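You operate a simulated robot arm through the tools that you are given. There is no shell and no other tool. Be economical: measure what you need, move in short steps, check, and stop when the job is done.

You run a simulated robot arm. Do the job below in one go: nothing can be reset, and whatever is moved stays where it is left.

JOB
Set the mould board as the plan card says, then put the card in the blue tray.
Fine: leave the knob for mould 62 as it is.

The check looks at the end state, three seconds after you hand in, the way a careful person would. Anything else that was tipped, shoved, dropped, spilled or broken makes it a failure.

ROBOT AND FRAMES
A 7-joint arm with a two-finger gripper on a trunk, on a base that drives. Base frame: it is fixed to the floor where the robot stands at the start and does not move with it; the origin is under the middle of the robot, x ahead of it, y to its left, z up; the surface under the hand at the start is at about z = 850. Units: mm, degrees, N and s.
With the tool pointing down near the work surface it reaches from about 300 to 740 mm from the robot's upright axis, wherever it stands. Its first joint turns from -166.0 to 166.0 degrees. Places, roughly: blue board knob [700, -400, 1200]; blue card tray [500, 100, 900]; green board knob [800, 0, 1200]; grey board knob [600, -500, 1200]; yellow board knob [700, -200, 1200]. Payload 2.94 kg.
The tool frame sits at the grasp point between the pads (the TCP): z along the fingers, y along the line on which they close. The tips reach 30 mm beyond it. Largest opening 138 mm; the body of the gripper starts 109 mm behind the TCP.
Orientation is that of the tool frame in the base frame, as [roll, pitch, yaw] about the fixed x, y, z axes, in that order (R = Rz(yaw) Ry(pitch) Rx(roll)). With the fingers straight down and closing along the base's y, the tool's x points along the base's -x, its y along +y and its z along -z.

CONTROLS
- The arm moves only by the tool servo_tool. Its argument "moves" is a list that holds one entry, the list of rows, each a list of 7 numbers: the shift along the tool's x, y, z in mm, then the turn, a rotation vector about the tool's x, y, z in degrees, then the gripper command, from -1 (shut) to 1 (fully open), values between in proportion. In form: [[[dx, dy, dz, rx, ry, rz, claw], ...]]. A call has 1 to 20 rows; each row is the pose to reach, as a shift and turn from the pose commanded when the call began, along the tool's axes at that moment. Rows are played at 5 a second. More than 50 mm and 8.6 degrees between two rows, or a gripper value outside its range, and nothing of the call is played. A pose out of reach is approached as far as the arm can. The call stops where the force on the tool passes 90 N (or 10 N more than at its start, if that is more) or the arm is blocked; 0.2 s more then pass. The fingers move at their own pace and stop on an object; they squeeze with about 26 N. The grip force told is the motor's: it shows also when the fingers shut on nothing. Time passes only in rows, and 0.2 s behind the last, so rows that repeat a pose let the fingers close. The reply holds the time, the measured pose of the TCP, the force on the tool along the base axes, the opening and the grip force, in the units named above and with some noise, with the torque about the TCP (base axes, N m) and any sound that the robot's microphone picked up.
- Cameras (640 x 400 px; columns grow to the right, rows downward): "scene" is now at [-18.8, 94.5, 1575.7]; the picture's right is [-0.56, -0.83, 0.00], its down [-0.54, 0.36, -0.76] and it looks along [0.63, -0.42, -0.65] (base axes); focal length 279 px, centre (320, 200). "wrist" rides on the gripper at [71, 19, -146] in the tool frame; the picture's right is [-0.26, 0.96, 0.00], its down [-0.85, -0.23, -0.48] and it looks along [-0.46, -0.12, 0.88] (tool axes); focal length 280 px, centre (320, 200). There is no depth. A picture from a camera that has moved, and an enlarged one, comes with that camera's place and axes in the base frame and with its lens. The place of the scene camera against the robot may be out by one fixed shift of up to 12 mm in any direction.
- grab_frame(camera): a new picture of that camera. It takes no simulated time.
- raise_lower(by): slides the trunk up (or, below 0, down) by that many mm; the arm and the scene camera ride with it, the base frame stays. It gives what a move gives, with no picture.
- steer(legs): drives the robot by 1 to 6 legs, each [ahead, left, turn to the left] in mm, mm and degrees, along the robot's own axes; the way and the turn of a leg run together, so that a leg with both is an arc; at most 1500 mm and 180 degrees a leg. The arm and the cameras ride along, it lands a little off, and it stops where it bumps. It gives what a move gives.
- head_to(pan, tilt): turns the head with the scene camera to pan (to the left, within 86 degrees either way) and tilt (down, from -29 to 69), counted from straight ahead of the robot. It gives what a move gives.
- inspect(camera, box): a new picture of the part [left, top, right, bottom] of that camera's present view, enlarged. It takes no simulated time.
- hand_in(): hands the job in; it is judged then, once.

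Go step by step. Nothing tells you exact positions but the pictures and the camera data: compare them with the known pose of the tool, close in by small moves and look again before you grip or let go. The budget is 120 turns and 78 pictures, counting those below and the enlarged ones. Unless the task says otherwise, let go and move clear before handing in, and close with one line.

The tools are called after "Emit:" as a command line: name --argument value ..., lists and objects as JSON in quotes. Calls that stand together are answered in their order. servo_tool: Moves the arm, as the interface text tells. Its arguments: {"type":"object","properties":{"moves":{"type":"array","items":{"type":"array","items":{"type":"array","items":{"type":"number"}}}}},"required":["moves"]} The other tools are called the same way: raise_lower (by) slides the trunk up or down; steer (legs) drives the base; head_to (pan, tilt) turns the head that bears the scene camera; grab_frame (camera) takes a picture; inspect (camera, box) takes an enlarged picture of a part of a camera's view; hand_in () hands the job in.

At the start:

```text
time: 0.0
ee_pos: [401.7, 67.2, 1383.3]
tcp_rot: [-179.9, 0.0, 180.0]
ft_force: [0.0, 0.8, -0.2]
moment: [-0.02, -0.02, 0.0]
opening: 138.0
grip_force: 0.0
trunk travel left (down, up): [-425.0, 29.0]
robot x, y, heading: [-4.8, 2.8, -0.0]
head pan, tilt: [-33.8, 40.8]
```

scene: 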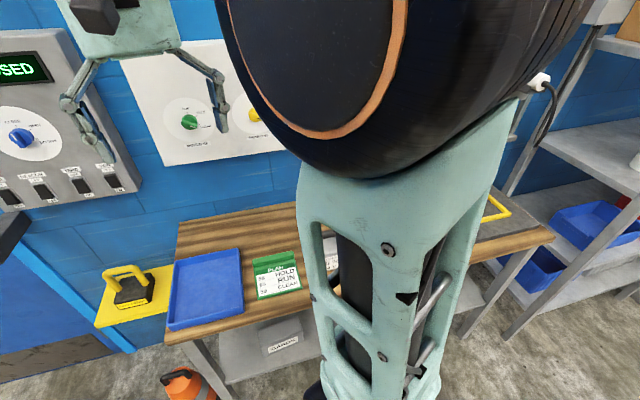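
wrist: 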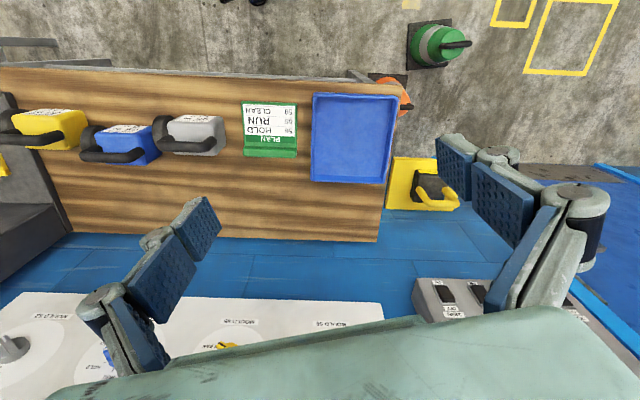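

I see the plan card on the bench beside the blue tray and the board on the wall behind. I'll read the card and the board close up first.

Emit:
inspect --camera "scene" --box '[240, 240, 320, 300]'

Emit:
inspect --camera "wrist" --box '[220, 90, 320, 170]'

Emit:
inspect --camera "wrist" --box '[0, 280, 400, 400]'

```text
6.67 times, centred on (280, 270) of scene
camera zoom: at [-18.8, 94.5, 1575.7], right [-0.56, -0.83, 0.0], down [-0.54, 0.36, -0.76], along [0.63, -0.42, -0.65], focal length 1859 px, centre (587, -267)
```

zoom: 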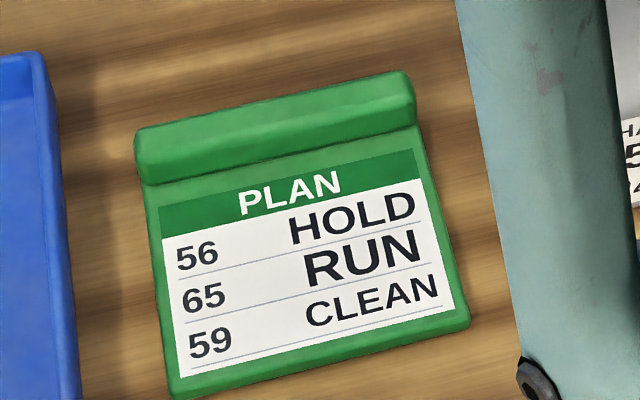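

```text
5.00 times, centred on (270, 130) of wrist
camera zoom: at [331.3, 87.5, 1529.9], right [0.26, 0.96, 0.0], down [0.85, -0.23, 0.48], along [0.46, -0.12, -0.88], focal length 1402 px, centre (570, 550)
```

zoom: 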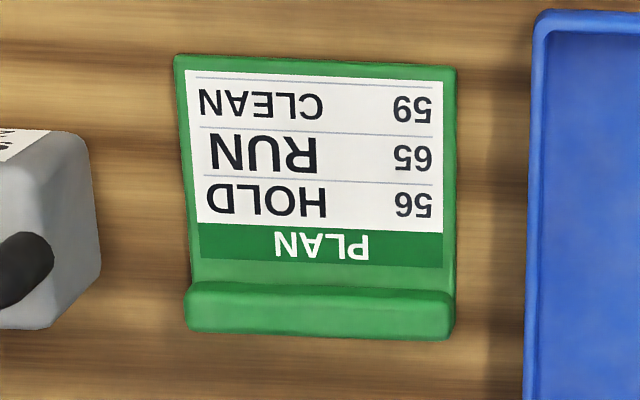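

```text
1.60 times, centred on (200, 340) of wrist
camera zoom: at [331.3, 87.5, 1529.9], right [0.26, 0.96, 0.0], down [0.85, -0.23, 0.48], along [0.46, -0.12, -0.88], focal length 449 px, centre (512, -24)
```

zoom: 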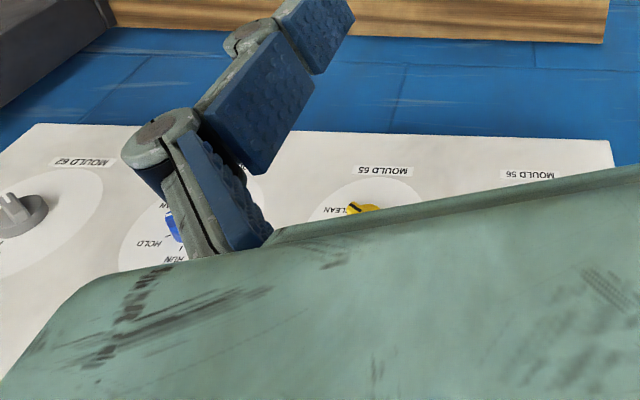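

The card reads 56 HOLD, 65 RUN, 59 CLEAN. Now a look at the board with the head turned.

Emit:
head_to --pan -25 --tilt 22

Emit:
grab_frame --camera "scene"

```text
time: 0.8
ee_pos: [401.5, 67.7, 1383.6]
tcp_rot: [179.9, 0.0, 179.9]
ft_force: [-0.4, -0.6, -0.7]
moment: [0.01, -0.03, 0.02]
opening: 138.1
grip_force: 0.0
trunk travel left (down, up): [-425.0, 29.0]
robot x, y, heading: [-1.6, 3.1, -0.1]
head pan, tilt: [-25.0, 22.0]
```

```text
72 pictures are left
camera scene: at [-4.9, 102.2, 1605.0], right [-0.42, -0.91, 0.0], down [-0.34, 0.16, -0.93], along [0.84, -0.39, -0.38], focal length 279 px, centre (320, 200)
```

scene: 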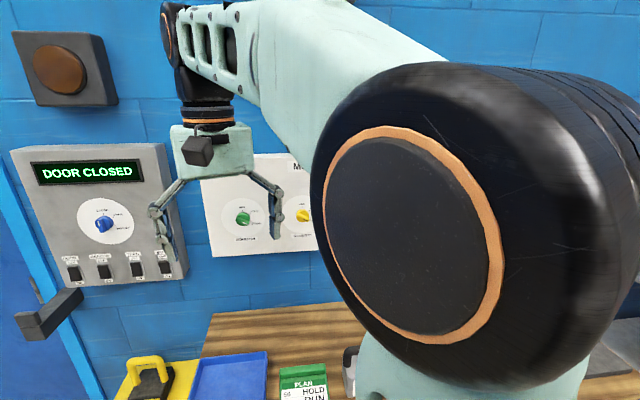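

The knobs sit on a board at roughly x≈750–800, turned about 15°. I'll swing the tool to point at the board and look with the wrist camera.

Emit:
servo_tool --moves '[[[-13, -12, 11, 0, -7.5, 0, 1], [-26, -24, 22, 0, -15, 0, 1], [-40, -36, 33, 0, -22.5, 0, 1], [-53, -48, 44, 0, -30, 0, 1], [-66, -60, 55, 0, -37.5, 0, 1], [-80, -72, 66, 0, -45, 0, 1], [-93, -84, 77, 0, -52.5, 0, 1], [-106, -96, 88, 0, -60, 0, 1], [-120, -108, 99, 0, -67.5, 0, 1], [-133, -120, 110, 0, -75, 0, 1], [-146, -132, 121, 0, -82.5, 0, 1], [-160, -147, 130, 0, -90, 0, 1]]]'

Emit:
grab_frame --camera "wrist"

Emit:
grab_frame --camera "scene"

```text
time: 3.4
ee_pos: [563.0, -78.7, 1253.4]
tcp_rot: [148.3, 89.9, 148.3]
ft_force: [-0.7, 0.3, 0.8]
moment: [0.03, 0.02, 0.0]
opening: 137.8
grip_force: 0.0
trunk travel left (down, up): [-425.0, 29.0]
robot x, y, heading: [-3.4, -0.6, -0.1]
head pan, tilt: [-25.0, 22.0]
```

```text
71 pictures are left
camera wrist: at [417.4, -59.6, 1182.9], right [0.0, 0.96, 0.26], down [-0.47, -0.23, 0.85], along [0.88, -0.13, 0.46], focal length 280 px, centre (320, 200)
```

wrist: 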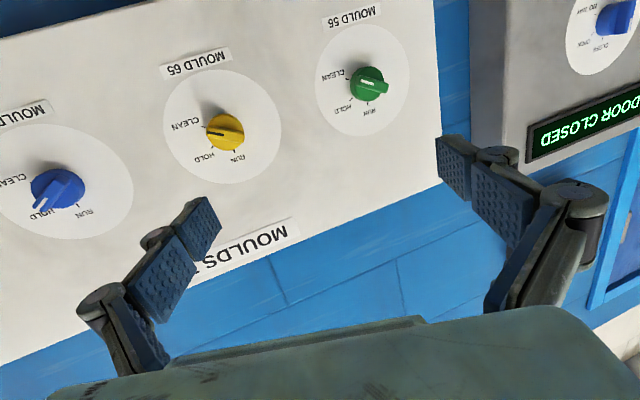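

```text
70 pictures are left
camera scene: at [-3.4, 102.2, 1605.1], right [-0.42, -0.91, 0.0], down [-0.34, 0.16, -0.93], along [0.84, -0.39, -0.38], focal length 279 px, centre (320, 200)
```

scene: 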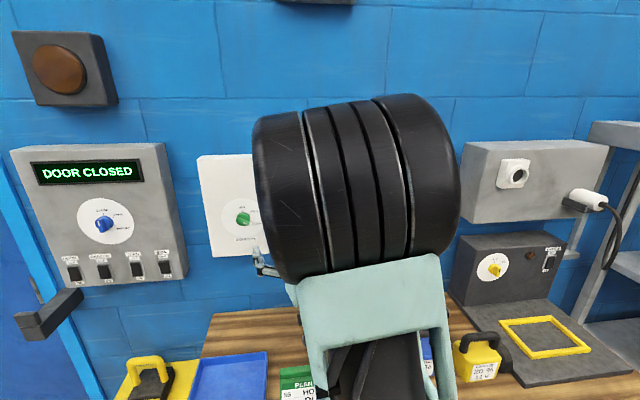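

The wrist view shows the dials (upside down) with CLEAN/HOLD/RUN marks. I'll enlarge them.

Emit:
inspect --camera "wrist" --box '[300, 0, 430, 150]'

Emit:
inspect --camera "wrist" --box '[150, 40, 290, 190]'

Emit:
inspect --camera "wrist" --box '[0, 90, 140, 250]'

```text
2.67 times, centred on (365, 75) of wrist
camera zoom: at [417.4, -59.6, 1182.9], right [0.0, 0.96, 0.26], down [-0.47, -0.23, 0.85], along [0.88, -0.13, 0.46], focal length 748 px, centre (200, 533)
```

zoom: 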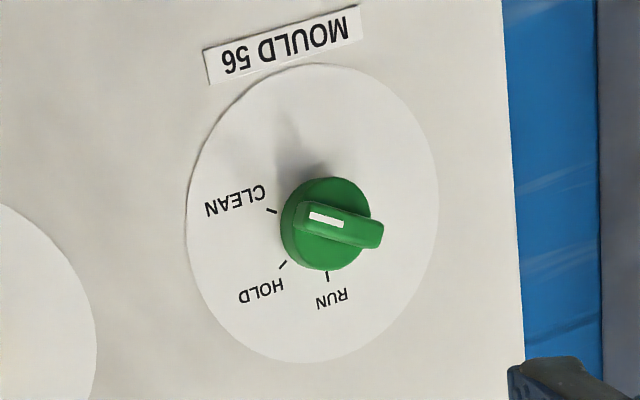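

```text
2.67 times, centred on (220, 115) of wrist
camera zoom: at [417.4, -59.6, 1182.9], right [0.0, 0.96, 0.26], down [-0.47, -0.23, 0.85], along [0.88, -0.13, 0.46], focal length 748 px, centre (587, 427)
```

zoom: 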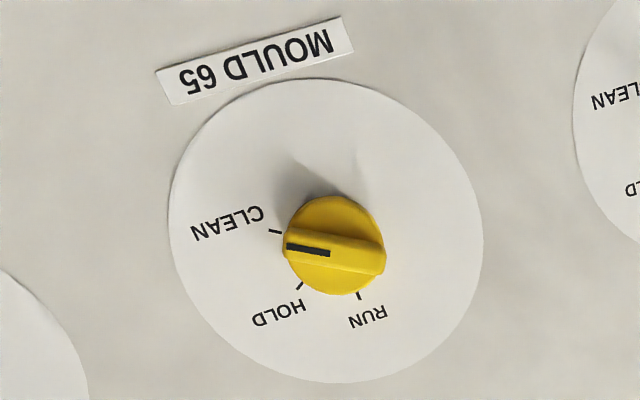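

```text
2.50 times, centred on (70, 170) of wrist
camera zoom: at [417.4, -59.6, 1182.9], right [0.0, 0.96, 0.26], down [-0.47, -0.23, 0.85], along [0.88, -0.13, 0.46], focal length 701 px, centre (945, 275)
```

zoom: 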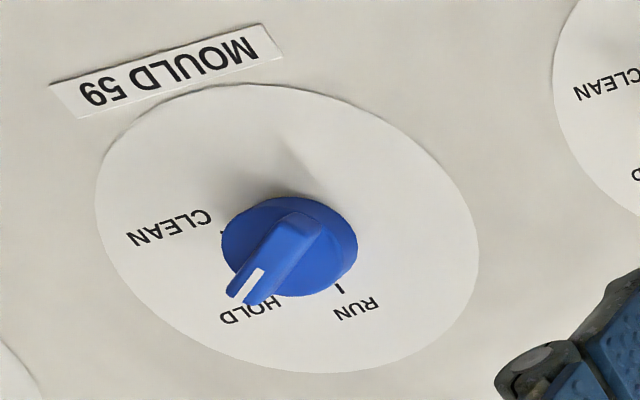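

Knob marks read: RUN up, HOLD to the upper right, CLEAN to the right (image is upside down). The board plane is yawed about 17°, so I'll square the tool to it in front of the green knob, near (805,-13,1237).

Emit:
servo_tool --moves '[[[4, 26, 30, 4.5, 0, 0, 1], [8, 52, 60, 8.5, 0, 0, 1], [12, 78, 90, 13, 0, 0, 1], [16, 104, 118, 17, 0, 0, 1], [16, 104, 118, 17, 0, 0, 1]]]'

Emit:
grab_frame --camera "wrist"

```text
time: 4.6
ee_pos: [680.2, 24.0, 1238.7]
tcp_rot: [-8.7, 90.0, -25.8]
ft_force: [0.1, 0.0, -0.9]
moment: [-0.04, 0.01, 0.01]
opening: 138.1
grip_force: 0.0
trunk travel left (down, up): [-425.0, 29.0]
robot x, y, heading: [-2.6, 1.7, -0.2]
head pan, tilt: [-25.0, 22.0]
```

```text
66 pictures are left
camera wrist: at [547.2, 87.3, 1167.1], right [0.28, 0.92, 0.26], down [-0.52, -0.08, 0.85], along [0.8, -0.38, 0.46], focal length 280 px, centre (320, 200)
```

wrist: 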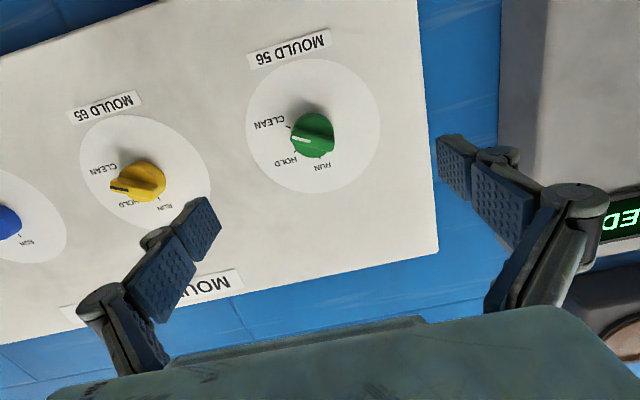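

The dial centres triangulate consistently: green at (807,-19,1231), yellow at (750,-194,1231), with the board yawed 18°. Zooming in to get the tick angles.

Emit:
inspect --camera "wrist" --box '[240, 60, 390, 200]'

Emit:
inspect --camera "wrist" --box '[70, 100, 220, 240]'

```text
2.86 times, centred on (315, 130) of wrist
camera zoom: at [547.2, 87.3, 1167.1], right [0.28, 0.92, 0.26], down [-0.52, -0.08, 0.85], along [0.8, -0.38, 0.46], focal length 801 px, centre (334, 400)
```

zoom: 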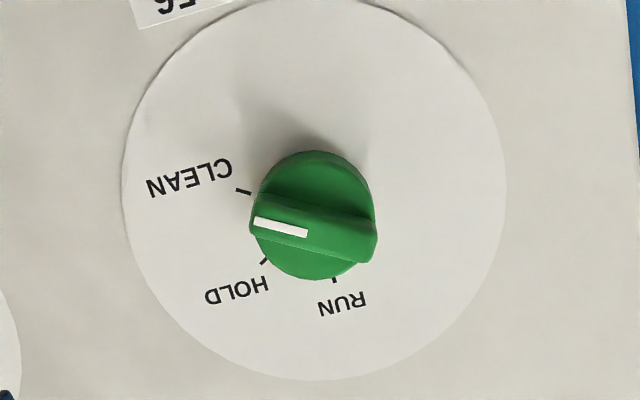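

```text
2.86 times, centred on (145, 170) of wrist
camera zoom: at [547.2, 87.3, 1167.1], right [0.28, 0.92, 0.26], down [-0.52, -0.08, 0.85], along [0.8, -0.38, 0.46], focal length 801 px, centre (820, 286)
```

zoom: 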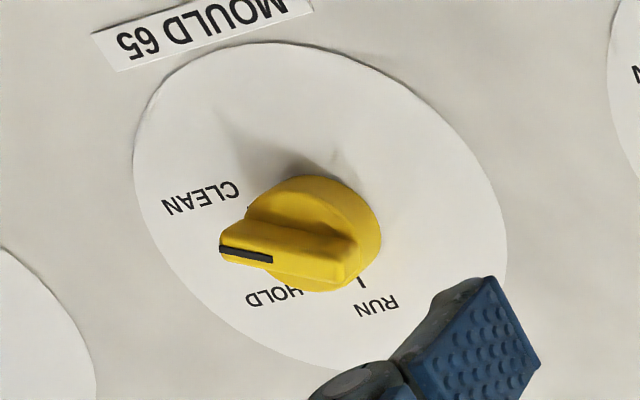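

Correcting for perspective, the marks sit at about RUN 0°, HOLD 60°, CLEAN 120° clockwise from up, green and yellow are now on CLEAN, and the green axis is at (807,-19,1239). I'll roll the wrist 118° clockwise to line the fingers up with the green bar, narrowing the opening.

Emit:
servo_tool --moves '[[[0, 0, 5, 0, 0, 8, 0], [0, 0, 10, 0, 0, 16, 0], [0, -2, 15, 0, 0, 24, 0], [0, -2, 20, 0, 0, 32, 0], [0, -2, 25, 0, 0, 40, 0], [0, -2, 30, 0, 0, 48, 0], [0, -2, 34, 0, 0, 56, 0], [0, -2, 34, 0, 0, 64, 0], [0, -2, 34, 0, 0, 72, 0], [0, -2, 34, 0, 0, 80, 0], [0, -2, 34, 0, 0, 88, 0], [0, -2, 34, 0, 0, 96, 0], [0, -2, 34, 0, 0, 104, 0], [0, -2, 34, 0, 0, 111, 0], [0, -2, 34, 0, 0, 118, 0], [0, -2, 34, 0, 0, 118, 0]]]'

Emit:
grab_frame --camera "wrist"

```text
time: 8.0
ee_pos: [711.4, 12.2, 1238.2]
tcp_rot: [89.9, -28.1, 73.0]
ft_force: [-0.3, 0.3, -1.0]
moment: [-0.01, 0.0, 0.03]
opening: 69.0
grip_force: 0.1
trunk travel left (down, up): [-425.0, 29.0]
robot x, y, heading: [2.7, 1.9, 0.1]
head pan, tilt: [-25.0, 22.0]
```

```text
63 pictures are left
camera wrist: at [588.3, 107.2, 1288.6], right [-0.2, -0.66, 0.73], down [-0.64, -0.47, -0.6], along [0.74, -0.59, -0.33], focal length 280 px, centre (320, 200)
```

wrist: 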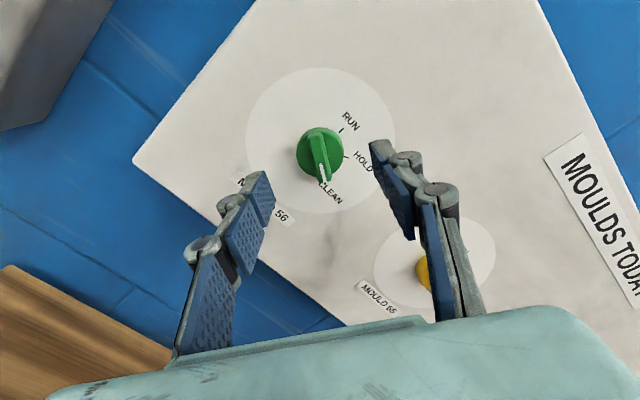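

The wrist turned fully and the predicted axis pixel matches the dial. A zoom to confirm bar alignment with the tool.

Emit:
inspect --camera "wrist" --box '[260, 90, 380, 210]'

```text
3.33 times, centred on (320, 150) of wrist
camera zoom: at [588.3, 107.2, 1288.6], right [-0.2, -0.66, 0.73], down [-0.64, -0.47, -0.6], along [0.74, -0.59, -0.33], focal length 935 px, centre (320, 367)
```

zoom: 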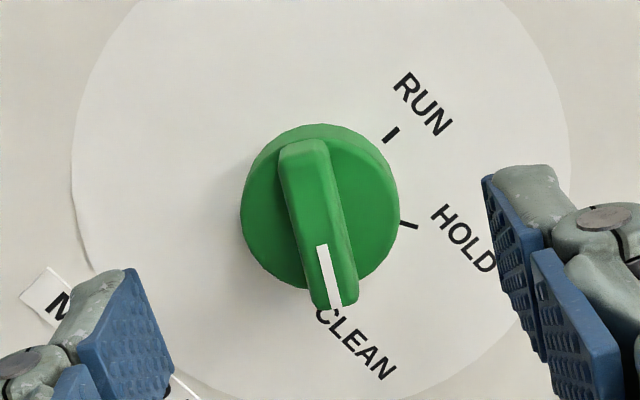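

The bar is along the tool x axis within 1° and centred within ~2 mm. I'll advance 42 mm and look again.

Emit:
servo_tool --moves '[[[0, -0.5, 12, 0, 0, 0, 0], [0, -0.5, 24, 0, 0, 0, 0], [0, -1, 34, 0, 0, 0, 0], [0, -1, 42, 0, 0, 0, 0], [0, -1, 42, 0, 0, 0, 0]]]'

Emit:
inspect --camera "wrist" --box '[220, 80, 420, 240]'

```text
time: 9.2
ee_pos: [750.4, 1.0, 1236.5]
tcp_rot: [90.0, -27.9, 73.0]
ft_force: [0.1, -0.3, 1.2]
moment: [-0.01, -0.01, -0.01]
opening: 69.2
grip_force: 0.0
trunk travel left (down, up): [-425.0, 29.0]
robot x, y, heading: [0.0, 0.1, -0.2]
head pan, tilt: [-25.0, 22.0]
```

```text
2.50 times, centred on (320, 160) of wrist
camera zoom: at [628.9, 95.0, 1287.9], right [-0.2, -0.65, 0.73], down [-0.64, -0.47, -0.6], along [0.74, -0.59, -0.33], focal length 701 px, centre (320, 300)
```

zoom: 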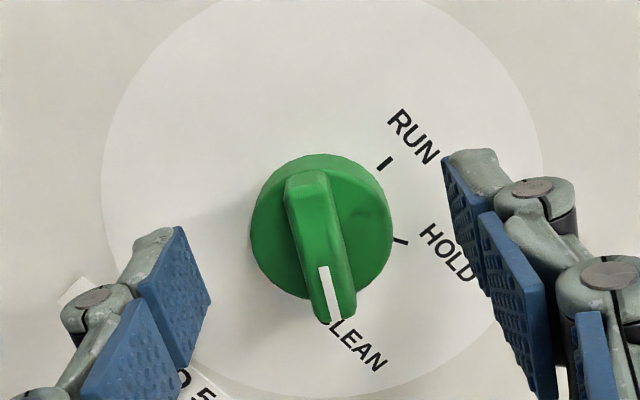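

The bar top is 17 mm past the TCP, so the tips already overlap it by 13 mm, centred. Closing.

Emit:
servo_tool --moves '[[[0, 0, 2, 0, 0, 0, -0.6], [0, 0, 2, 0, 0, 0, -1], [0, 0, 2, 0, 0, 0, -1], [0, 0, 2, 0, 0, 0, -1], [0, 0, 2, 0, 0, 0, -1], [0, 0, 2, 0, 0, 0, -1]]]'

Emit:
inspect --camera "wrist" --box '[220, 80, 420, 240]'

```text
time: 10.6
ee_pos: [753.4, -0.5, 1237.1]
tcp_rot: [90.0, -28.0, 73.0]
ft_force: [0.4, 0.0, -0.9]
moment: [0.04, -0.04, 0.05]
opening: 11.7
grip_force: 38.8
trunk travel left (down, up): [-425.0, 29.0]
robot x, y, heading: [0.1, 1.9, 0.1]
head pan, tilt: [-25.0, 22.0]
```

```text
2.50 times, centred on (320, 160) of wrist
camera zoom: at [630.9, 94.6, 1287.4], right [-0.2, -0.65, 0.73], down [-0.64, -0.47, -0.6], along [0.74, -0.59, -0.33], focal length 701 px, centre (320, 300)
```

zoom: 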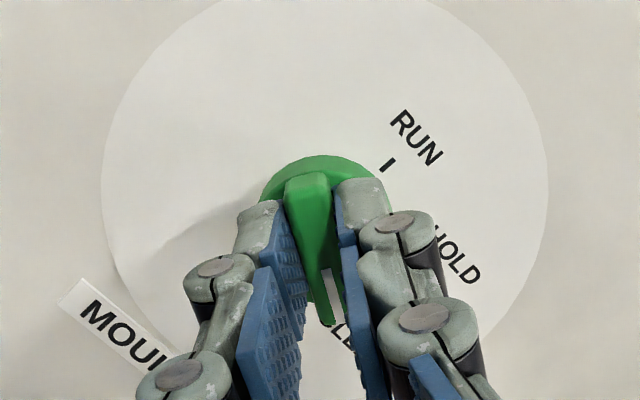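

Gripped on the bar (11.7 mm). Now turning 58° counter-clockwise towards HOLD.

Emit:
servo_tool --moves '[[[0, 0, 0, 0, 0, -6, -1], [0, 0, 0, 0, 0, -12, -1], [0, 0, 0, 0, 0, -18, -1], [0, 0, 0, 0, 0, -24, -1], [0, 0, 0, 0, 0, -30, -1], [0, 0, 0, 0, 0, -36, -1], [0, 0, 0, 0, 0, -42, -1], [0, 0, 0, 0, 0, -48, -1], [0, 0, 0, 0, 0, -54, -1], [0, 0, 0, 0, 0, -58, -1], [0, 0, 0, 0, 0, -58, -1]]]'

Emit:
inspect --camera "wrist" --box '[220, 80, 420, 240]'

```text
time: 13.0
ee_pos: [754.1, -0.3, 1234.1]
tcp_rot: [90.3, 30.1, 73.2]
ft_force: [-9.4, 0.3, -22.2]
moment: [0.13, 0.08, -0.84]
opening: 11.5
grip_force: 39.0
trunk travel left (down, up): [-425.0, 29.0]
robot x, y, heading: [-2.8, -1.0, -0.1]
head pan, tilt: [-25.0, 22.0]
```

```text
2.50 times, centred on (320, 160) of wrist
camera zoom: at [635.9, 111.2, 1215.6], right [0.08, 0.25, 0.97], down [-0.7, -0.67, 0.23], along [0.71, -0.7, 0.12], focal length 701 px, centre (320, 300)
```

zoom: 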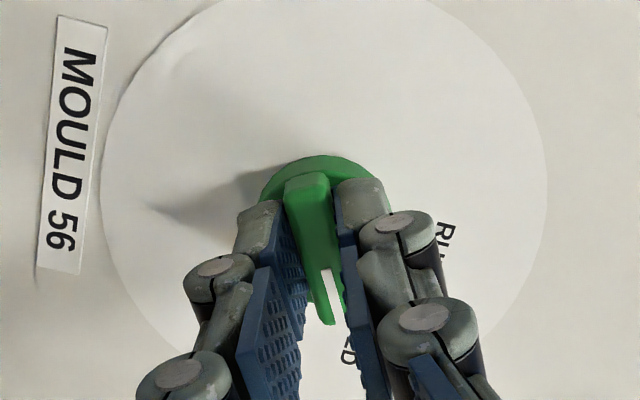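

The knob followed. Opening and checking the pointer.

Emit:
servo_tool --moves '[[[0, 0, 0, 0, 0, 0, -0.5], [0, 0, 0, 0, 0, 0, 0], [0, 0, 0, 0, 0, 0, 0], [0, 0, -20, 0, 0, 0, 0], [0, 0, -40, 0, 0, 0, 0], [0, 0, -40, 0, 0, 0, 0]]]'

Emit:
inspect --camera "wrist" --box '[240, 80, 400, 210]'

```text
time: 14.4
ee_pos: [716.0, 12.1, 1237.7]
tcp_rot: [90.0, 30.0, 73.0]
ft_force: [0.0, -0.4, 0.3]
moment: [0.03, 0.01, -0.02]
opening: 68.8
grip_force: 0.0
trunk travel left (down, up): [-425.0, 29.0]
robot x, y, heading: [0.0, 1.1, -0.3]
head pan, tilt: [-25.0, 22.0]
```

```text
3.08 times, centred on (320, 145) of wrist
camera zoom: at [597.5, 122.9, 1218.7], right [0.07, 0.24, 0.97], down [-0.7, -0.67, 0.22], along [0.71, -0.7, 0.12], focal length 863 px, centre (320, 369)
```

zoom: 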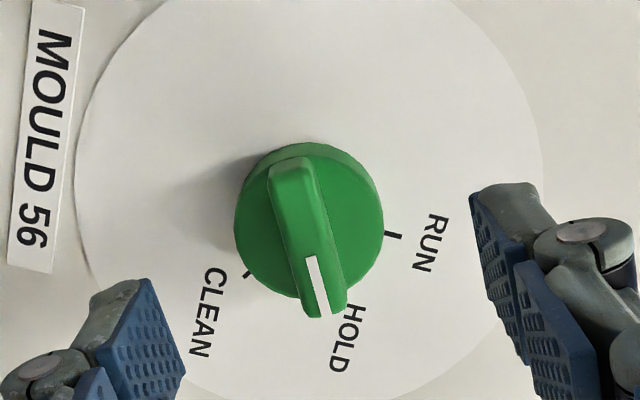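

Pointer is on HOLD within a few degrees; zooming tighter to verify.

Emit:
inspect --camera "wrist" --box '[290, 120, 355, 190]'

```text
5.71 times, centred on (322, 155) of wrist
camera zoom: at [597.5, 122.9, 1218.7], right [0.07, 0.24, 0.97], down [-0.7, -0.67, 0.22], along [0.71, -0.7, 0.12], focal length 1602 px, centre (306, 457)
```

zoom: 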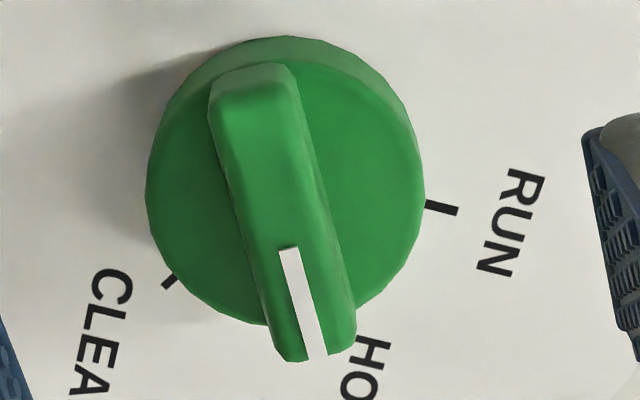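

Green is on HOLD (tick hidden under the bar, neighbours symmetric). Now moving to the yellow knob while rolling back 58°.

Emit:
servo_tool --moves '[[[-20, -11.5, -1, 0, 0, 7, 0], [-40, -23, -2, 0, 0, 14, 0], [-60, -34.5, -3, 0, 0, 22, 0], [-80, -46, -3, 0, 0, 29, 0], [-100, -57.5, -3, 0, 0, 36, 0], [-120, -69, -3, 0, 0, 43, 0], [-140, -80.5, -3, 0, 0, 51, 0], [-161, -92, -3, 0, 0, 58, 0], [-161, -92, -3, 0, 0, 58, 0], [-161, -92, -3, 0, 0, 58, 0]]]'

Emit:
inspect --camera "wrist" --box '[240, 80, 400, 210]'

```text
time: 16.6
ee_pos: [658.1, -164.6, 1238.5]
tcp_rot: [90.0, -28.1, 73.0]
ft_force: [0.0, 0.4, 0.8]
moment: [0.03, -0.02, 0.0]
opening: 69.0
grip_force: 0.0
trunk travel left (down, up): [-425.0, 29.0]
robot x, y, heading: [1.1, 3.1, -0.0]
head pan, tilt: [-25.0, 22.0]
```

```text
3.08 times, centred on (320, 145) of wrist
camera zoom: at [534.7, -70.0, 1288.7], right [-0.2, -0.66, 0.73], down [-0.64, -0.47, -0.6], along [0.74, -0.59, -0.33], focal length 863 px, centre (320, 369)
```

zoom: 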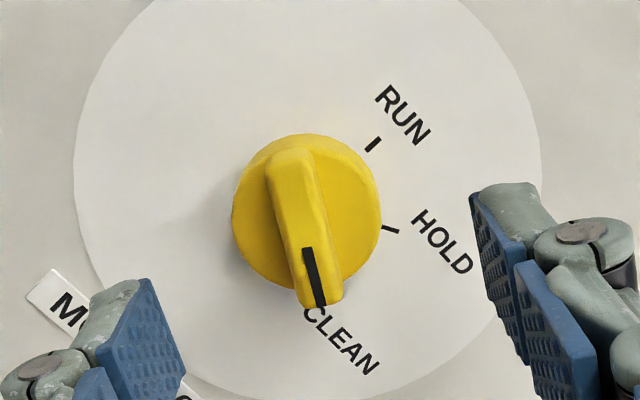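

Yellow is at CLEAN; bar is about 2.5 mm off in y and 3 mm in x. Correcting and advancing 41 mm, then closing.

Emit:
servo_tool --moves '[[[3, -2.5, 0, 0, 0, 2, 0], [3, -2.5, 12, 0, 0, 2, 0], [3, -2.5, 24, 0, 0, 2, 0], [3, -2.5, 34, 0, 0, 2, 0], [3, -2.5, 41, 0, 0, 2, 0], [3, -2.5, 41, 0, 0, 2, 0]]]'

Emit:
inspect --camera "wrist" --box '[220, 80, 420, 240]'

```text
time: 18.0
ee_pos: [697.7, -171.5, 1237.3]
tcp_rot: [90.0, -30.0, 73.1]
ft_force: [-0.3, 0.0, 0.7]
moment: [0.01, 0.01, 0.02]
opening: 68.9
grip_force: 0.0
trunk travel left (down, up): [-425.0, 29.0]
robot x, y, heading: [1.1, -0.2, 0.1]
head pan, tilt: [-25.0, 22.0]
```

```text
2.50 times, centred on (320, 160) of wrist
camera zoom: at [575.1, -79.9, 1290.1], right [-0.21, -0.68, 0.7], down [-0.64, -0.45, -0.62], along [0.74, -0.58, -0.34], focal length 701 px, centre (320, 300)
```

zoom: 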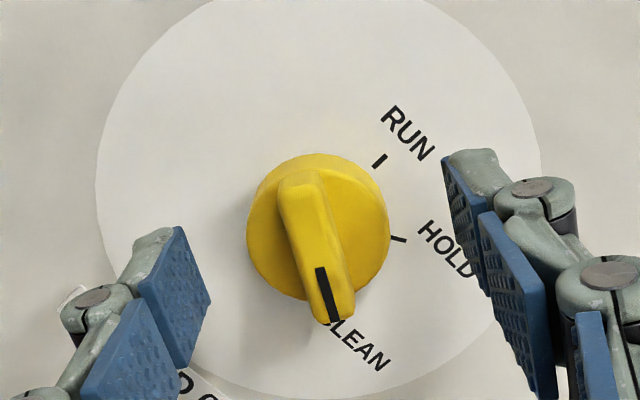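

Well aligned. Closing and turning 120° counter-clockwise to RUN.

Emit:
servo_tool --moves '[[[0, 0, 0, 0, 0, 0, -0.6], [0, 0, 0, 0, 0, 0, -1], [0, 0, 0, 0, 0, 0, -1], [0, 0, 0, 0, 0, 0, -1], [0, 0, 0, 0, 0, 0, -1]]]'

Emit:
servo_tool --moves '[[[0, 0, 0, 0, 0, -7, -1], [0, 0, 0, 0, 0, -14, -1], [0, 0, 0, 0, 0, -21, -1], [0, 0, 0, 0, 0, -28, -1], [0, 0, 0, 0, 0, -35, -1], [0, 0, 0, 0, 0, -42, -1], [0, 0, 0, 0, 0, -49, -1], [0, 0, 0, 0, 0, -56, -1], [0, 0, 0, 0, 0, -63, -1], [0, 0, 0, 0, 0, -70, -1], [0, 0, 0, 0, 0, -77, -1], [0, 0, 0, 0, 0, -84, -1], [0, 0, 0, 0, 0, -91, -1], [0, 0, 0, 0, 0, -98, -1], [0, 0, 0, 0, 0, -105, -1], [0, 0, 0, 0, 0, -112, -1], [0, 0, 0, 0, 0, -118, -1], [0, 0, 0, 0, 0, -118, -1]]]'

Emit:
inspect --camera "wrist" --box '[220, 80, 420, 240]'

```text
time: 19.2
ee_pos: [698.9, -171.3, 1235.8]
tcp_rot: [90.1, -30.0, 73.0]
ft_force: [-1.9, 0.9, -5.3]
moment: [0.03, -0.04, 0.29]
opening: 11.5
grip_force: 38.7
trunk travel left (down, up): [-425.0, 29.0]
robot x, y, heading: [-0.7, 1.8, 0.1]
head pan, tilt: [-25.0, 22.0]
```

```text
time: 23.0
ee_pos: [698.8, -173.3, 1232.2]
tcp_rot: [107.9, 88.0, 90.7]
ft_force: [-10.1, -1.8, -20.8]
moment: [0.34, 1.05, -0.15]
opening: 11.6
grip_force: 39.0
trunk travel left (down, up): [-425.0, 29.0]
robot x, y, heading: [-1.1, 3.5, 0.3]
head pan, tilt: [-25.0, 22.0]
```

```text
2.50 times, centred on (320, 160) of wrist
camera zoom: at [565.2, -109.9, 1164.2], right [0.28, 0.91, 0.29], down [-0.52, -0.11, 0.85], along [0.8, -0.39, 0.45], focal length 701 px, centre (320, 300)
```

zoom: 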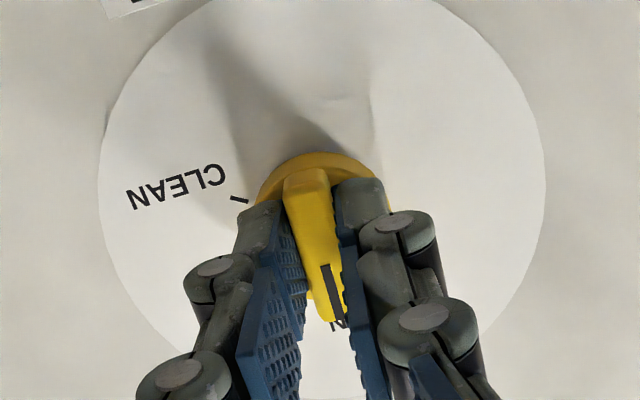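

The RUN tick is right at the pointer tip. Releasing to check.

Emit:
servo_tool --moves '[[[0, 0, 0, 0, 0, 0, -0.5], [0, 0, 0, 0, 0, 0, 0], [0, 0, 0, 0, 0, 0, 0], [0, 0, -20, 0, 0, 0, 0], [0, 0, -40, 0, 0, 0, 0], [0, 0, -40, 0, 0, 0, 0]]]'

Emit:
inspect --camera "wrist" --box '[270, 100, 370, 190]'

```text
time: 24.4
ee_pos: [661.1, -160.5, 1236.2]
tcp_rot: [89.6, 88.0, 72.5]
ft_force: [0.1, 0.7, -0.4]
moment: [0.0, -0.01, -0.01]
opening: 69.0
grip_force: 0.0
trunk travel left (down, up): [-425.0, 29.0]
robot x, y, heading: [0.8, -1.6, 0.1]
head pan, tilt: [-25.0, 22.0]
```

```text
4.44 times, centred on (320, 145) of wrist
camera zoom: at [528.1, -96.6, 1167.5], right [0.28, 0.91, 0.3], down [-0.53, -0.11, 0.84], along [0.8, -0.39, 0.45], focal length 1246 px, centre (320, 444)
```

zoom: 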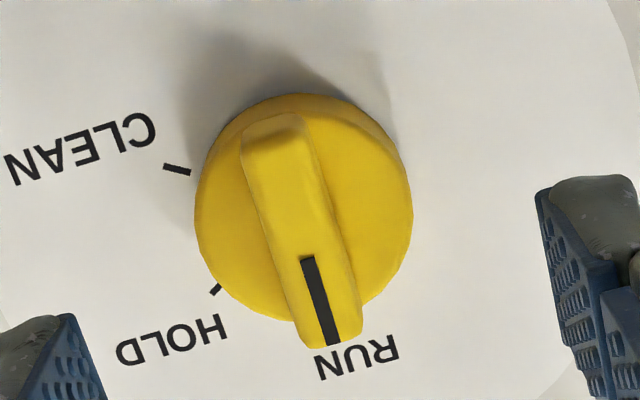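

Yellow is on RUN. Now on to the blue knob (expected 180 mm further along), rolling +58° to match HOLD.

Emit:
servo_tool --moves '[[[-1, -22, -3, 0, 0, 7, 0], [-2, -44, -3, 0, 0, 14, 0], [-3, -66, -3, 0, 0, 22, 0], [-4, -88, -3, 0, 0, 29, 0], [-5, -110, -3, 0, 0, 36, 0], [-6, -132, -3, 0, 0, 43, 0], [-7, -155, -3, 0, 0, 51, 0], [-7, -178, -3, 0, 0, 58, 0], [-7, -178, -3, 0, 0, 58, 0], [-7, -178, -3, 0, 0, 58, 0]]]'

Emit:
inspect --camera "wrist" --box '[240, 80, 400, 210]'

```text
time: 26.6
ee_pos: [605.5, -329.6, 1237.8]
tcp_rot: [90.0, 30.0, 72.9]
ft_force: [-0.5, -0.3, 0.1]
moment: [-0.02, -0.02, -0.01]
opening: 68.9
grip_force: 0.0
trunk travel left (down, up): [-425.0, 29.0]
robot x, y, heading: [-0.7, 1.0, -0.1]
head pan, tilt: [-25.0, 22.0]
```

```text
3.08 times, centred on (320, 145) of wrist
camera zoom: at [487.2, -219.3, 1219.2], right [0.07, 0.24, 0.97], down [-0.7, -0.67, 0.22], along [0.71, -0.7, 0.12], focal length 863 px, centre (320, 369)
```

zoom: 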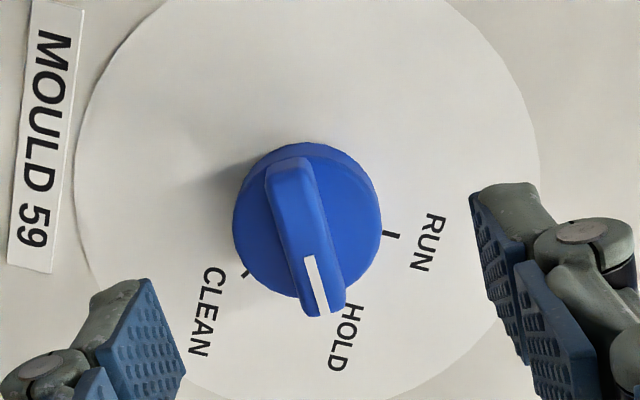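

This looks just like green at HOLD, confirming that setting. Advance 40 mm with a 2 mm sideways fix, close, and turn 60° clockwise to CLEAN.

Emit:
servo_tool --moves '[[[0, -2.5, 0, 0, 0, 0, 0], [0, -2.5, 12, 0, 0, 0, 0], [0, -2.5, 24, 0, 0, 0, 0], [0, -2.5, 34, 0, 0, 0, 0], [0, -2.5, 41, 0, 0, 0, 0], [0, -2.5, 41, 0, 0, 0, -0.6], [0, -2.5, 41, 0, 0, 0, -1], [0, -2.5, 41, 0, 0, 0, -1], [0, -2.5, 41, 0, 0, 0, -1], [0, -2.5, 41, 0, 0, 0, -1]]]'

Emit:
servo_tool --moves '[[[0, 0, 0, 0, 0, 6, -1], [0, 0, 0, 0, 0, 12, -1], [0, 0, 0, 0, 0, 18, -1], [0, 0, 0, 0, 0, 24, -1], [0, 0, 0, 0, 0, 30, -1], [0, 0, 0, 0, 0, 36, -1], [0, 0, 0, 0, 0, 42, -1], [0, 0, 0, 0, 0, 48, -1], [0, 0, 0, 0, 0, 54, -1], [0, 0, 0, 0, 0, 60, -1], [0, 0, 0, 0, 0, 60, -1]]]'

Emit:
servo_tool --moves '[[[0, 0, 0, 0, 0, 0, -0.5], [0, 0, 0, 0, 0, 0, 0], [0, 0, 0, 0, 0, 0, 0], [0, 0, -20, 0, 0, 0, 0], [0, 0, -40, 0, 0, 0, 0], [0, 0, -80, 0, 0, 0, 0], [0, 0, -80, 0, 0, 0, 0]]]'

Emit:
grab_frame --camera "wrist"

Emit:
inspect --camera "wrist" --box '[260, 60, 380, 190]'

```text
time: 28.8
ee_pos: [644.3, -343.8, 1234.9]
tcp_rot: [90.3, 29.9, 72.9]
ft_force: [-4.1, -1.7, -6.7]
moment: [0.01, -0.01, -0.35]
opening: 11.6
grip_force: 38.9
trunk travel left (down, up): [-425.0, 29.0]
robot x, y, heading: [1.7, -0.1, -0.4]
head pan, tilt: [-25.0, 22.0]
```

```text
time: 31.2
ee_pos: [643.6, -344.6, 1234.9]
tcp_rot: [89.9, -30.2, 73.1]
ft_force: [-7.0, -3.6, -6.6]
moment: [-0.13, -0.24, 0.61]
opening: 12.0
grip_force: 38.4
trunk travel left (down, up): [-425.0, 29.0]
robot x, y, heading: [0.0, 1.3, 0.0]
head pan, tilt: [-25.0, 22.0]
```

```text
time: 32.8
ee_pos: [568.2, -320.7, 1235.7]
tcp_rot: [90.0, -30.0, 73.0]
ft_force: [0.7, 1.0, 0.7]
moment: [-0.03, 0.01, 0.01]
opening: 69.0
grip_force: 0.0
trunk travel left (down, up): [-425.0, 29.0]
robot x, y, heading: [0.3, -0.4, -0.1]
head pan, tilt: [-25.0, 22.0]
```

```text
51 pictures are left
camera wrist: at [444.0, -227.5, 1288.2], right [-0.21, -0.68, 0.7], down [-0.64, -0.45, -0.62], along [0.74, -0.58, -0.34], focal length 280 px, centre (320, 200)
```

wrist: 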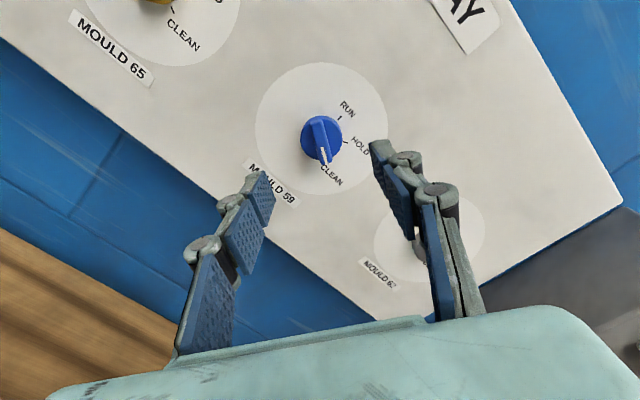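

```text
3.08 times, centred on (320, 125) of wrist
camera zoom: at [444.0, -227.5, 1288.2], right [-0.21, -0.68, 0.7], down [-0.64, -0.45, -0.62], along [0.74, -0.58, -0.34], focal length 863 px, centre (320, 431)
```

zoom: 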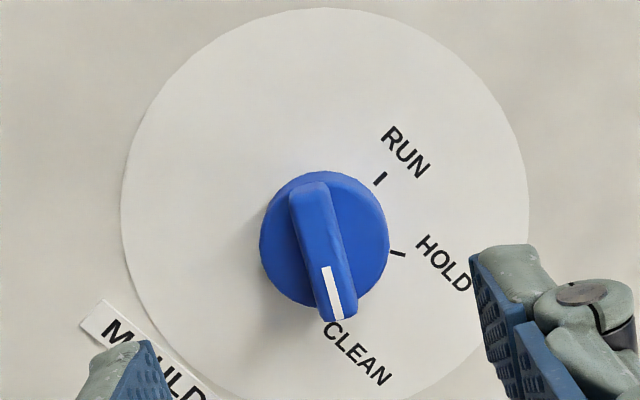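

All three knobs are set (blue points at CLEAN). Next I retreat from the board and point the tool down over the card, with closing direction across its raised lip.

Emit:
servo_tool --moves '[[[0, 0, -15, 0, 0, -7.5, 0], [0, 0, -30, 0, 0, -15, 0], [0, 0, -45, 0, 0, -22.5, 0], [0, 0, -60, 0, 0, -30, 0], [0, 0, -60, 0, 0, -30, 0]]]'

Emit:
servo_tool --moves '[[[17, -10, -5, 7.5, 0, 0, 0], [35, -25, -10, 15, 0, 0, 0], [52, -40, -15, 22.5, 0, 0, 0], [70, -57, -20, 30, 0, 0, 0], [87, -75, -25, 37.5, 0, 0, 0], [105, -92, -30, 45, 0, 0, 0], [122, -110, -35, 52.5, 0, 0, 0], [140, -130, -40, 60, 0, 0, 0], [157, -150, -45, 67.5, 0, 0, 0], [175, -168, -50, 75, 0, 0, 0], [192, -187, -54, 82.5, 0, 0, 0], [208, -206, -57, 90, 0, 0, 0], [208, -206, -57, 90, 0, 0, 0]]]'

Emit:
grab_frame --camera "wrist"

```text
time: 34.0
ee_pos: [510.2, -302.9, 1236.5]
tcp_rot: [90.0, 0.1, 73.0]
ft_force: [-0.3, 0.0, 0.1]
moment: [0.0, 0.01, 0.0]
opening: 68.7
grip_force: 0.1
trunk travel left (down, up): [-425.0, 29.0]
robot x, y, heading: [1.1, -0.5, 0.2]
head pan, tilt: [-25.0, 22.0]
```

```text
time: 36.8
ee_pos: [516.5, -87.3, 1029.8]
tcp_rot: [-179.9, 0.0, 73.0]
ft_force: [0.5, -0.6, 0.0]
moment: [0.0, -0.01, -0.01]
opening: 69.0
grip_force: 0.1
out of reach, approached as far as the arm can: row 7
trunk travel left (down, up): [-425.0, 29.0]
robot x, y, heading: [-0.8, -2.8, 0.2]
head pan, tilt: [-25.0, 22.0]
```

```text
49 pictures are left
camera wrist: at [556.6, -24.1, 1175.4], right [0.85, -0.53, 0.0], down [-0.47, -0.74, 0.48], along [-0.25, -0.4, -0.88], focal length 280 px, centre (320, 200)
```

wrist: 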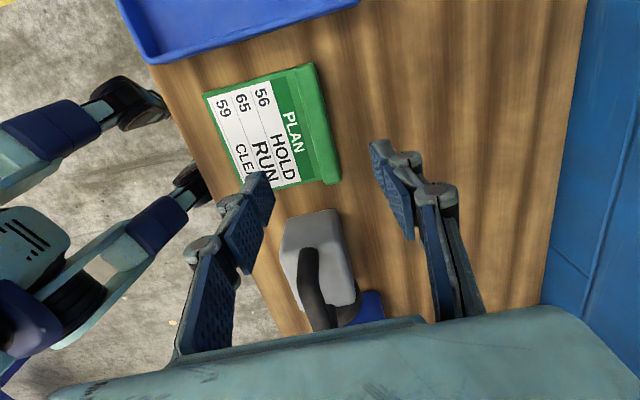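

The card's lip is centred near (516,-88) under the TCP. Descending to 930 and looking closer.

Emit:
servo_tool --moves '[[[0, 0, 30, 0, 0, 0, 0], [0, 0, 60, 0, 0, 0, 0], [0, 0, 85, 0, 0, 0, 0], [0, 0, 100, 0, 0, 0, 0], [0, 0, 100, 0, 0, 0, 0]]]'

Emit:
grab_frame --camera "wrist"

```text
time: 38.0
ee_pos: [516.2, -88.5, 928.7]
tcp_rot: [-179.9, -0.1, 73.0]
ft_force: [0.1, -0.2, 1.2]
moment: [0.0, -0.04, 0.0]
opening: 68.8
grip_force: 0.0
trunk travel left (down, up): [-425.0, 29.0]
robot x, y, heading: [1.9, -2.4, -0.0]
head pan, tilt: [-25.0, 22.0]
```

```text
48 pictures are left
camera wrist: at [555.9, -25.0, 1075.3], right [0.85, -0.53, 0.0], down [-0.47, -0.74, 0.48], along [-0.25, -0.4, -0.88], focal length 280 px, centre (320, 200)
```

wrist: 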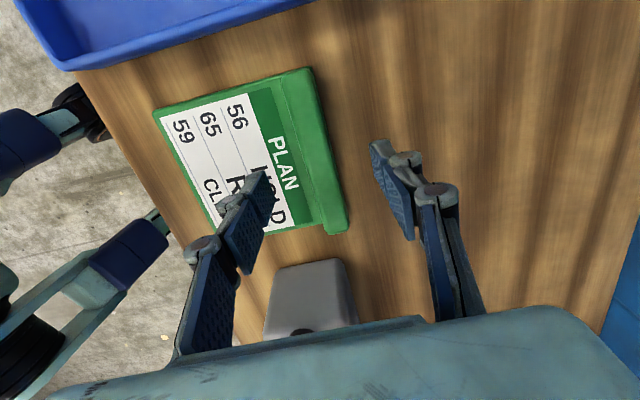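

The lip top is at z≈876, rotated 2° relative to the tool. A close look at its height over the plate.

Emit:
inspect --camera "wrist" --box '[200, 50, 400, 250]'

```text
2.00 times, centred on (300, 150) of wrist
camera zoom: at [555.9, -25.0, 1075.3], right [0.85, -0.53, 0.0], down [-0.47, -0.74, 0.48], along [-0.25, -0.4, -0.88], focal length 561 px, centre (360, 300)
```

zoom: 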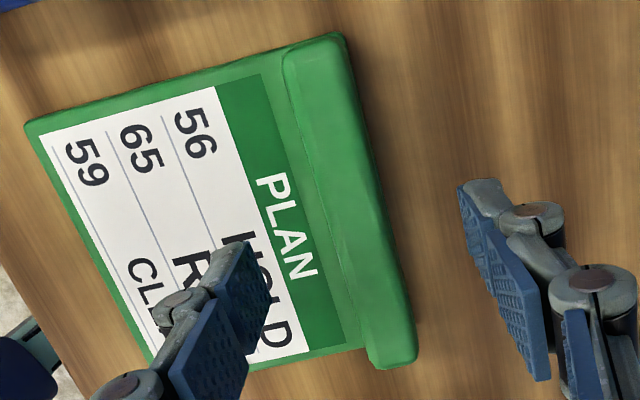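

Lip is centred within ~1 mm. Correct the 2° and descend 32 mm, then view.

Emit:
servo_tool --moves '[[[-3, -0.8, 10, 0, 0, 2, -0.2], [-3, -0.8, 20, 0, 0, 2, -0.2], [-3, -0.8, 27, 0, 0, 2, -0.2], [-3, -0.8, 32, 0, 0, 2, -0.2], [-3, -0.8, 32, 0, 0, 2, -0.2]]]'

Emit:
inspect --camera "wrist" --box '[180, 40, 440, 300]'

```text
time: 39.2
ee_pos: [515.5, -89.7, 897.2]
tcp_rot: [179.9, -0.1, 71.0]
ft_force: [0.8, 0.2, -0.1]
moment: [0.01, -0.04, -0.04]
opening: 55.4
grip_force: 0.0
trunk travel left (down, up): [-425.0, 29.0]
robot x, y, heading: [2.4, -2.7, 0.1]
head pan, tilt: [-25.0, 22.0]
```

```text
1.54 times, centred on (310, 170) of wrist
camera zoom: at [556.7, -28.4, 1043.8], right [0.83, -0.56, 0.0], down [-0.49, -0.73, 0.48], along [-0.27, -0.39, -0.88], focal length 431 px, centre (335, 246)
```

zoom: 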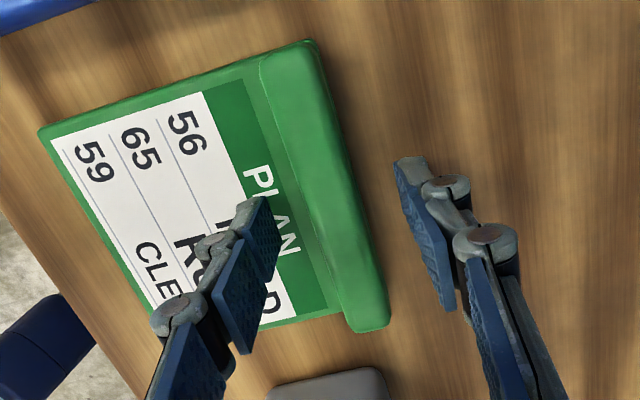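

Tips straddle the lip. Going 3 mm lower, then closing.

Emit:
servo_tool --moves '[[[0, 0, 3, 0, 0, 0, -0.2], [0, 0, 3, 0, 0, 0, -0.6], [0, 0, 3, 0, 0, 0, -1], [0, 0, 3, 0, 0, 0, -1], [0, 0, 3, 0, 0, 0, -1], [0, 0, 3, 0, 0, 0, -1]]]'

Emit:
inspect --camera "wrist" --box '[180, 40, 440, 300]'

```text
time: 40.6
ee_pos: [515.1, -91.0, 894.3]
tcp_rot: [-180.0, 0.0, 71.0]
ft_force: [0.2, 0.2, 0.8]
moment: [-0.07, 0.04, 0.03]
opening: 21.5
grip_force: 26.4
trunk travel left (down, up): [-425.0, 29.0]
robot x, y, heading: [3.6, -2.8, 0.2]
head pan, tilt: [-25.0, 22.0]
```

```text
1.54 times, centred on (310, 170) of wrist
camera zoom: at [556.7, -28.4, 1040.9], right [0.83, -0.56, 0.0], down [-0.49, -0.73, 0.48], along [-0.27, -0.39, -0.88], focal length 431 px, centre (335, 246)
```

zoom: 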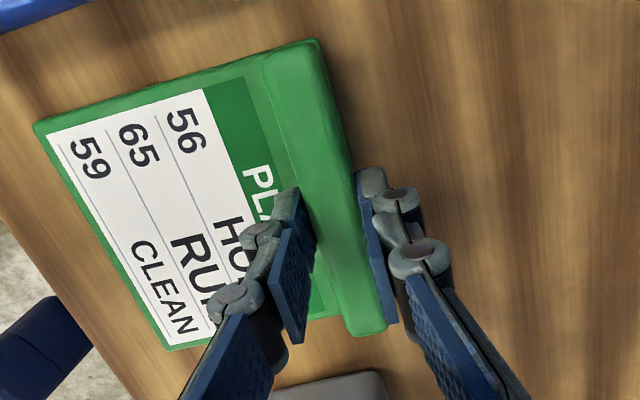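

Gripped at 21.5 mm. Lifting 110 mm and looking for the tray.

Emit:
servo_tool --moves '[[[0, 0, -8, 0, 0, 0, -1], [0, 0, -20, 0, 0, 0, -1], [0, 0, -40, 0, 0, 0, -1], [0, 0, -65, 0, 0, 0, -1], [0, 0, -90, 0, 0, 0, -1], [0, 0, -110, 0, 0, 0, -1], [0, 0, -110, 0, 0, 0, -1]]]'

Emit:
grab_frame --camera "wrist"

Emit:
head_to --pan 0 --tilt 50

Emit:
grab_frame --camera "scene"

```text
time: 42.2
ee_pos: [515.6, -90.2, 1004.9]
tcp_rot: [-180.0, 0.1, 71.0]
ft_force: [0.0, 0.6, -1.0]
moment: [-0.01, -0.06, 0.01]
opening: 21.4
grip_force: 26.0
trunk travel left (down, up): [-425.0, 29.0]
robot x, y, heading: [-2.4, -0.7, -0.1]
head pan, tilt: [-25.0, 22.0]
```

```text
44 pictures are left
camera wrist: at [557.2, -28.5, 1150.6], right [0.83, -0.56, 0.0], down [-0.49, -0.73, 0.48], along [-0.27, -0.39, -0.88], focal length 280 px, centre (320, 200)
```

wrist: 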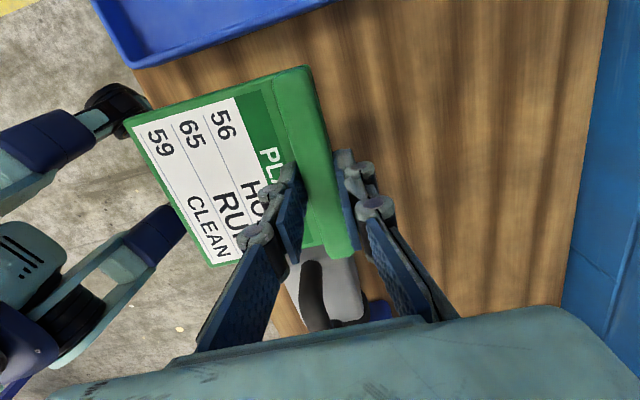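

```text
time: 43.1
ee_pos: [515.2, -90.1, 1005.0]
tcp_rot: [-179.9, 0.0, 71.1]
ft_force: [0.2, 1.0, -0.7]
moment: [-0.05, -0.01, -0.02]
opening: 21.2
grip_force: 26.1
trunk travel left (down, up): [-425.0, 29.0]
robot x, y, heading: [1.2, 4.8, 0.4]
head pan, tilt: [0.0, 50.0]
```

```text
43 pictures are left
camera scene: at [-11.9, 141.4, 1562.8], right [0.0, -1.0, 0.0], down [-0.77, 0.0, -0.64], along [0.64, 0.0, -0.77], focal length 279 px, centre (320, 200)
```

scene: 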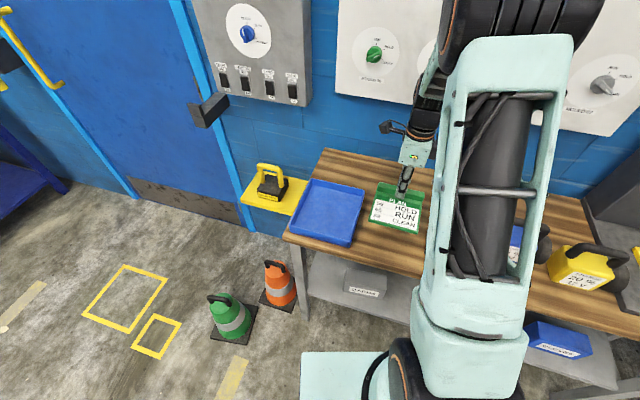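

The card is held flat. Tray centre comes out near (520–537, 113), about 207×179 mm and aligned with the card; moving over it at height.

Emit:
servo_tool --moves '[[[24, -1, 0, 0, 0, 0, -1], [48, -2, 0, 0, 0, 0, -1], [73, -3, 0, 0, 0, 0, -1], [98, -4, 0, 0, 0, 0, -1], [122, -5, 0, 0, 0, 0, -1], [146, -6, 0, 0, 0, 0, -1], [170, -7, 0, 0, 0, 0, -1], [195, -8, 0, 0, 0, 0, -1], [195, -8, 0, 0, 0, 0, -1]]]'

Emit:
grab_frame --camera "wrist"

Emit:
grab_frame --camera "scene"

```text
time: 45.1
ee_pos: [570.5, 96.0, 1004.7]
tcp_rot: [-179.9, 0.0, 71.1]
ft_force: [-0.3, 0.7, -0.7]
moment: [-0.01, -0.05, 0.02]
opening: 21.2
grip_force: 25.7
trunk travel left (down, up): [-425.0, 29.0]
robot x, y, heading: [0.2, -0.8, 0.1]
head pan, tilt: [0.0, 50.0]
```

```text
42 pictures are left
camera wrist: at [612.4, 159.0, 1151.1], right [0.83, -0.56, 0.0], down [-0.49, -0.73, 0.48], along [-0.27, -0.39, -0.88], focal length 280 px, centre (320, 200)
```

wrist: 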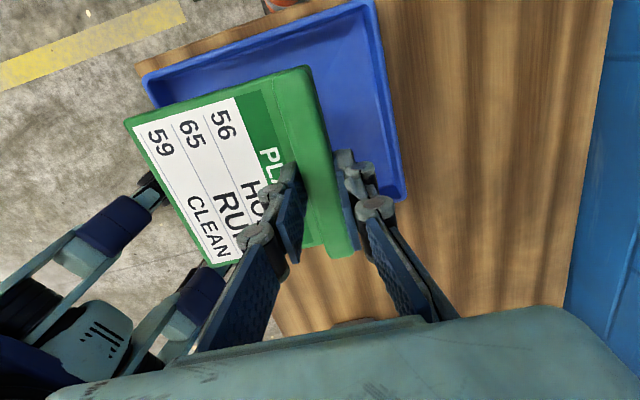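

```text
41 pictures are left
camera scene: at [-11.9, 141.4, 1562.7], right [0.0, -1.0, 0.0], down [-0.77, 0.0, -0.64], along [0.64, 0.0, -0.77], focal length 279 px, centre (320, 200)
```

scene: 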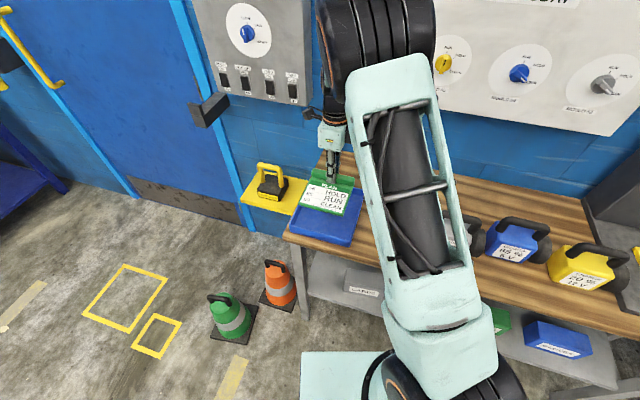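

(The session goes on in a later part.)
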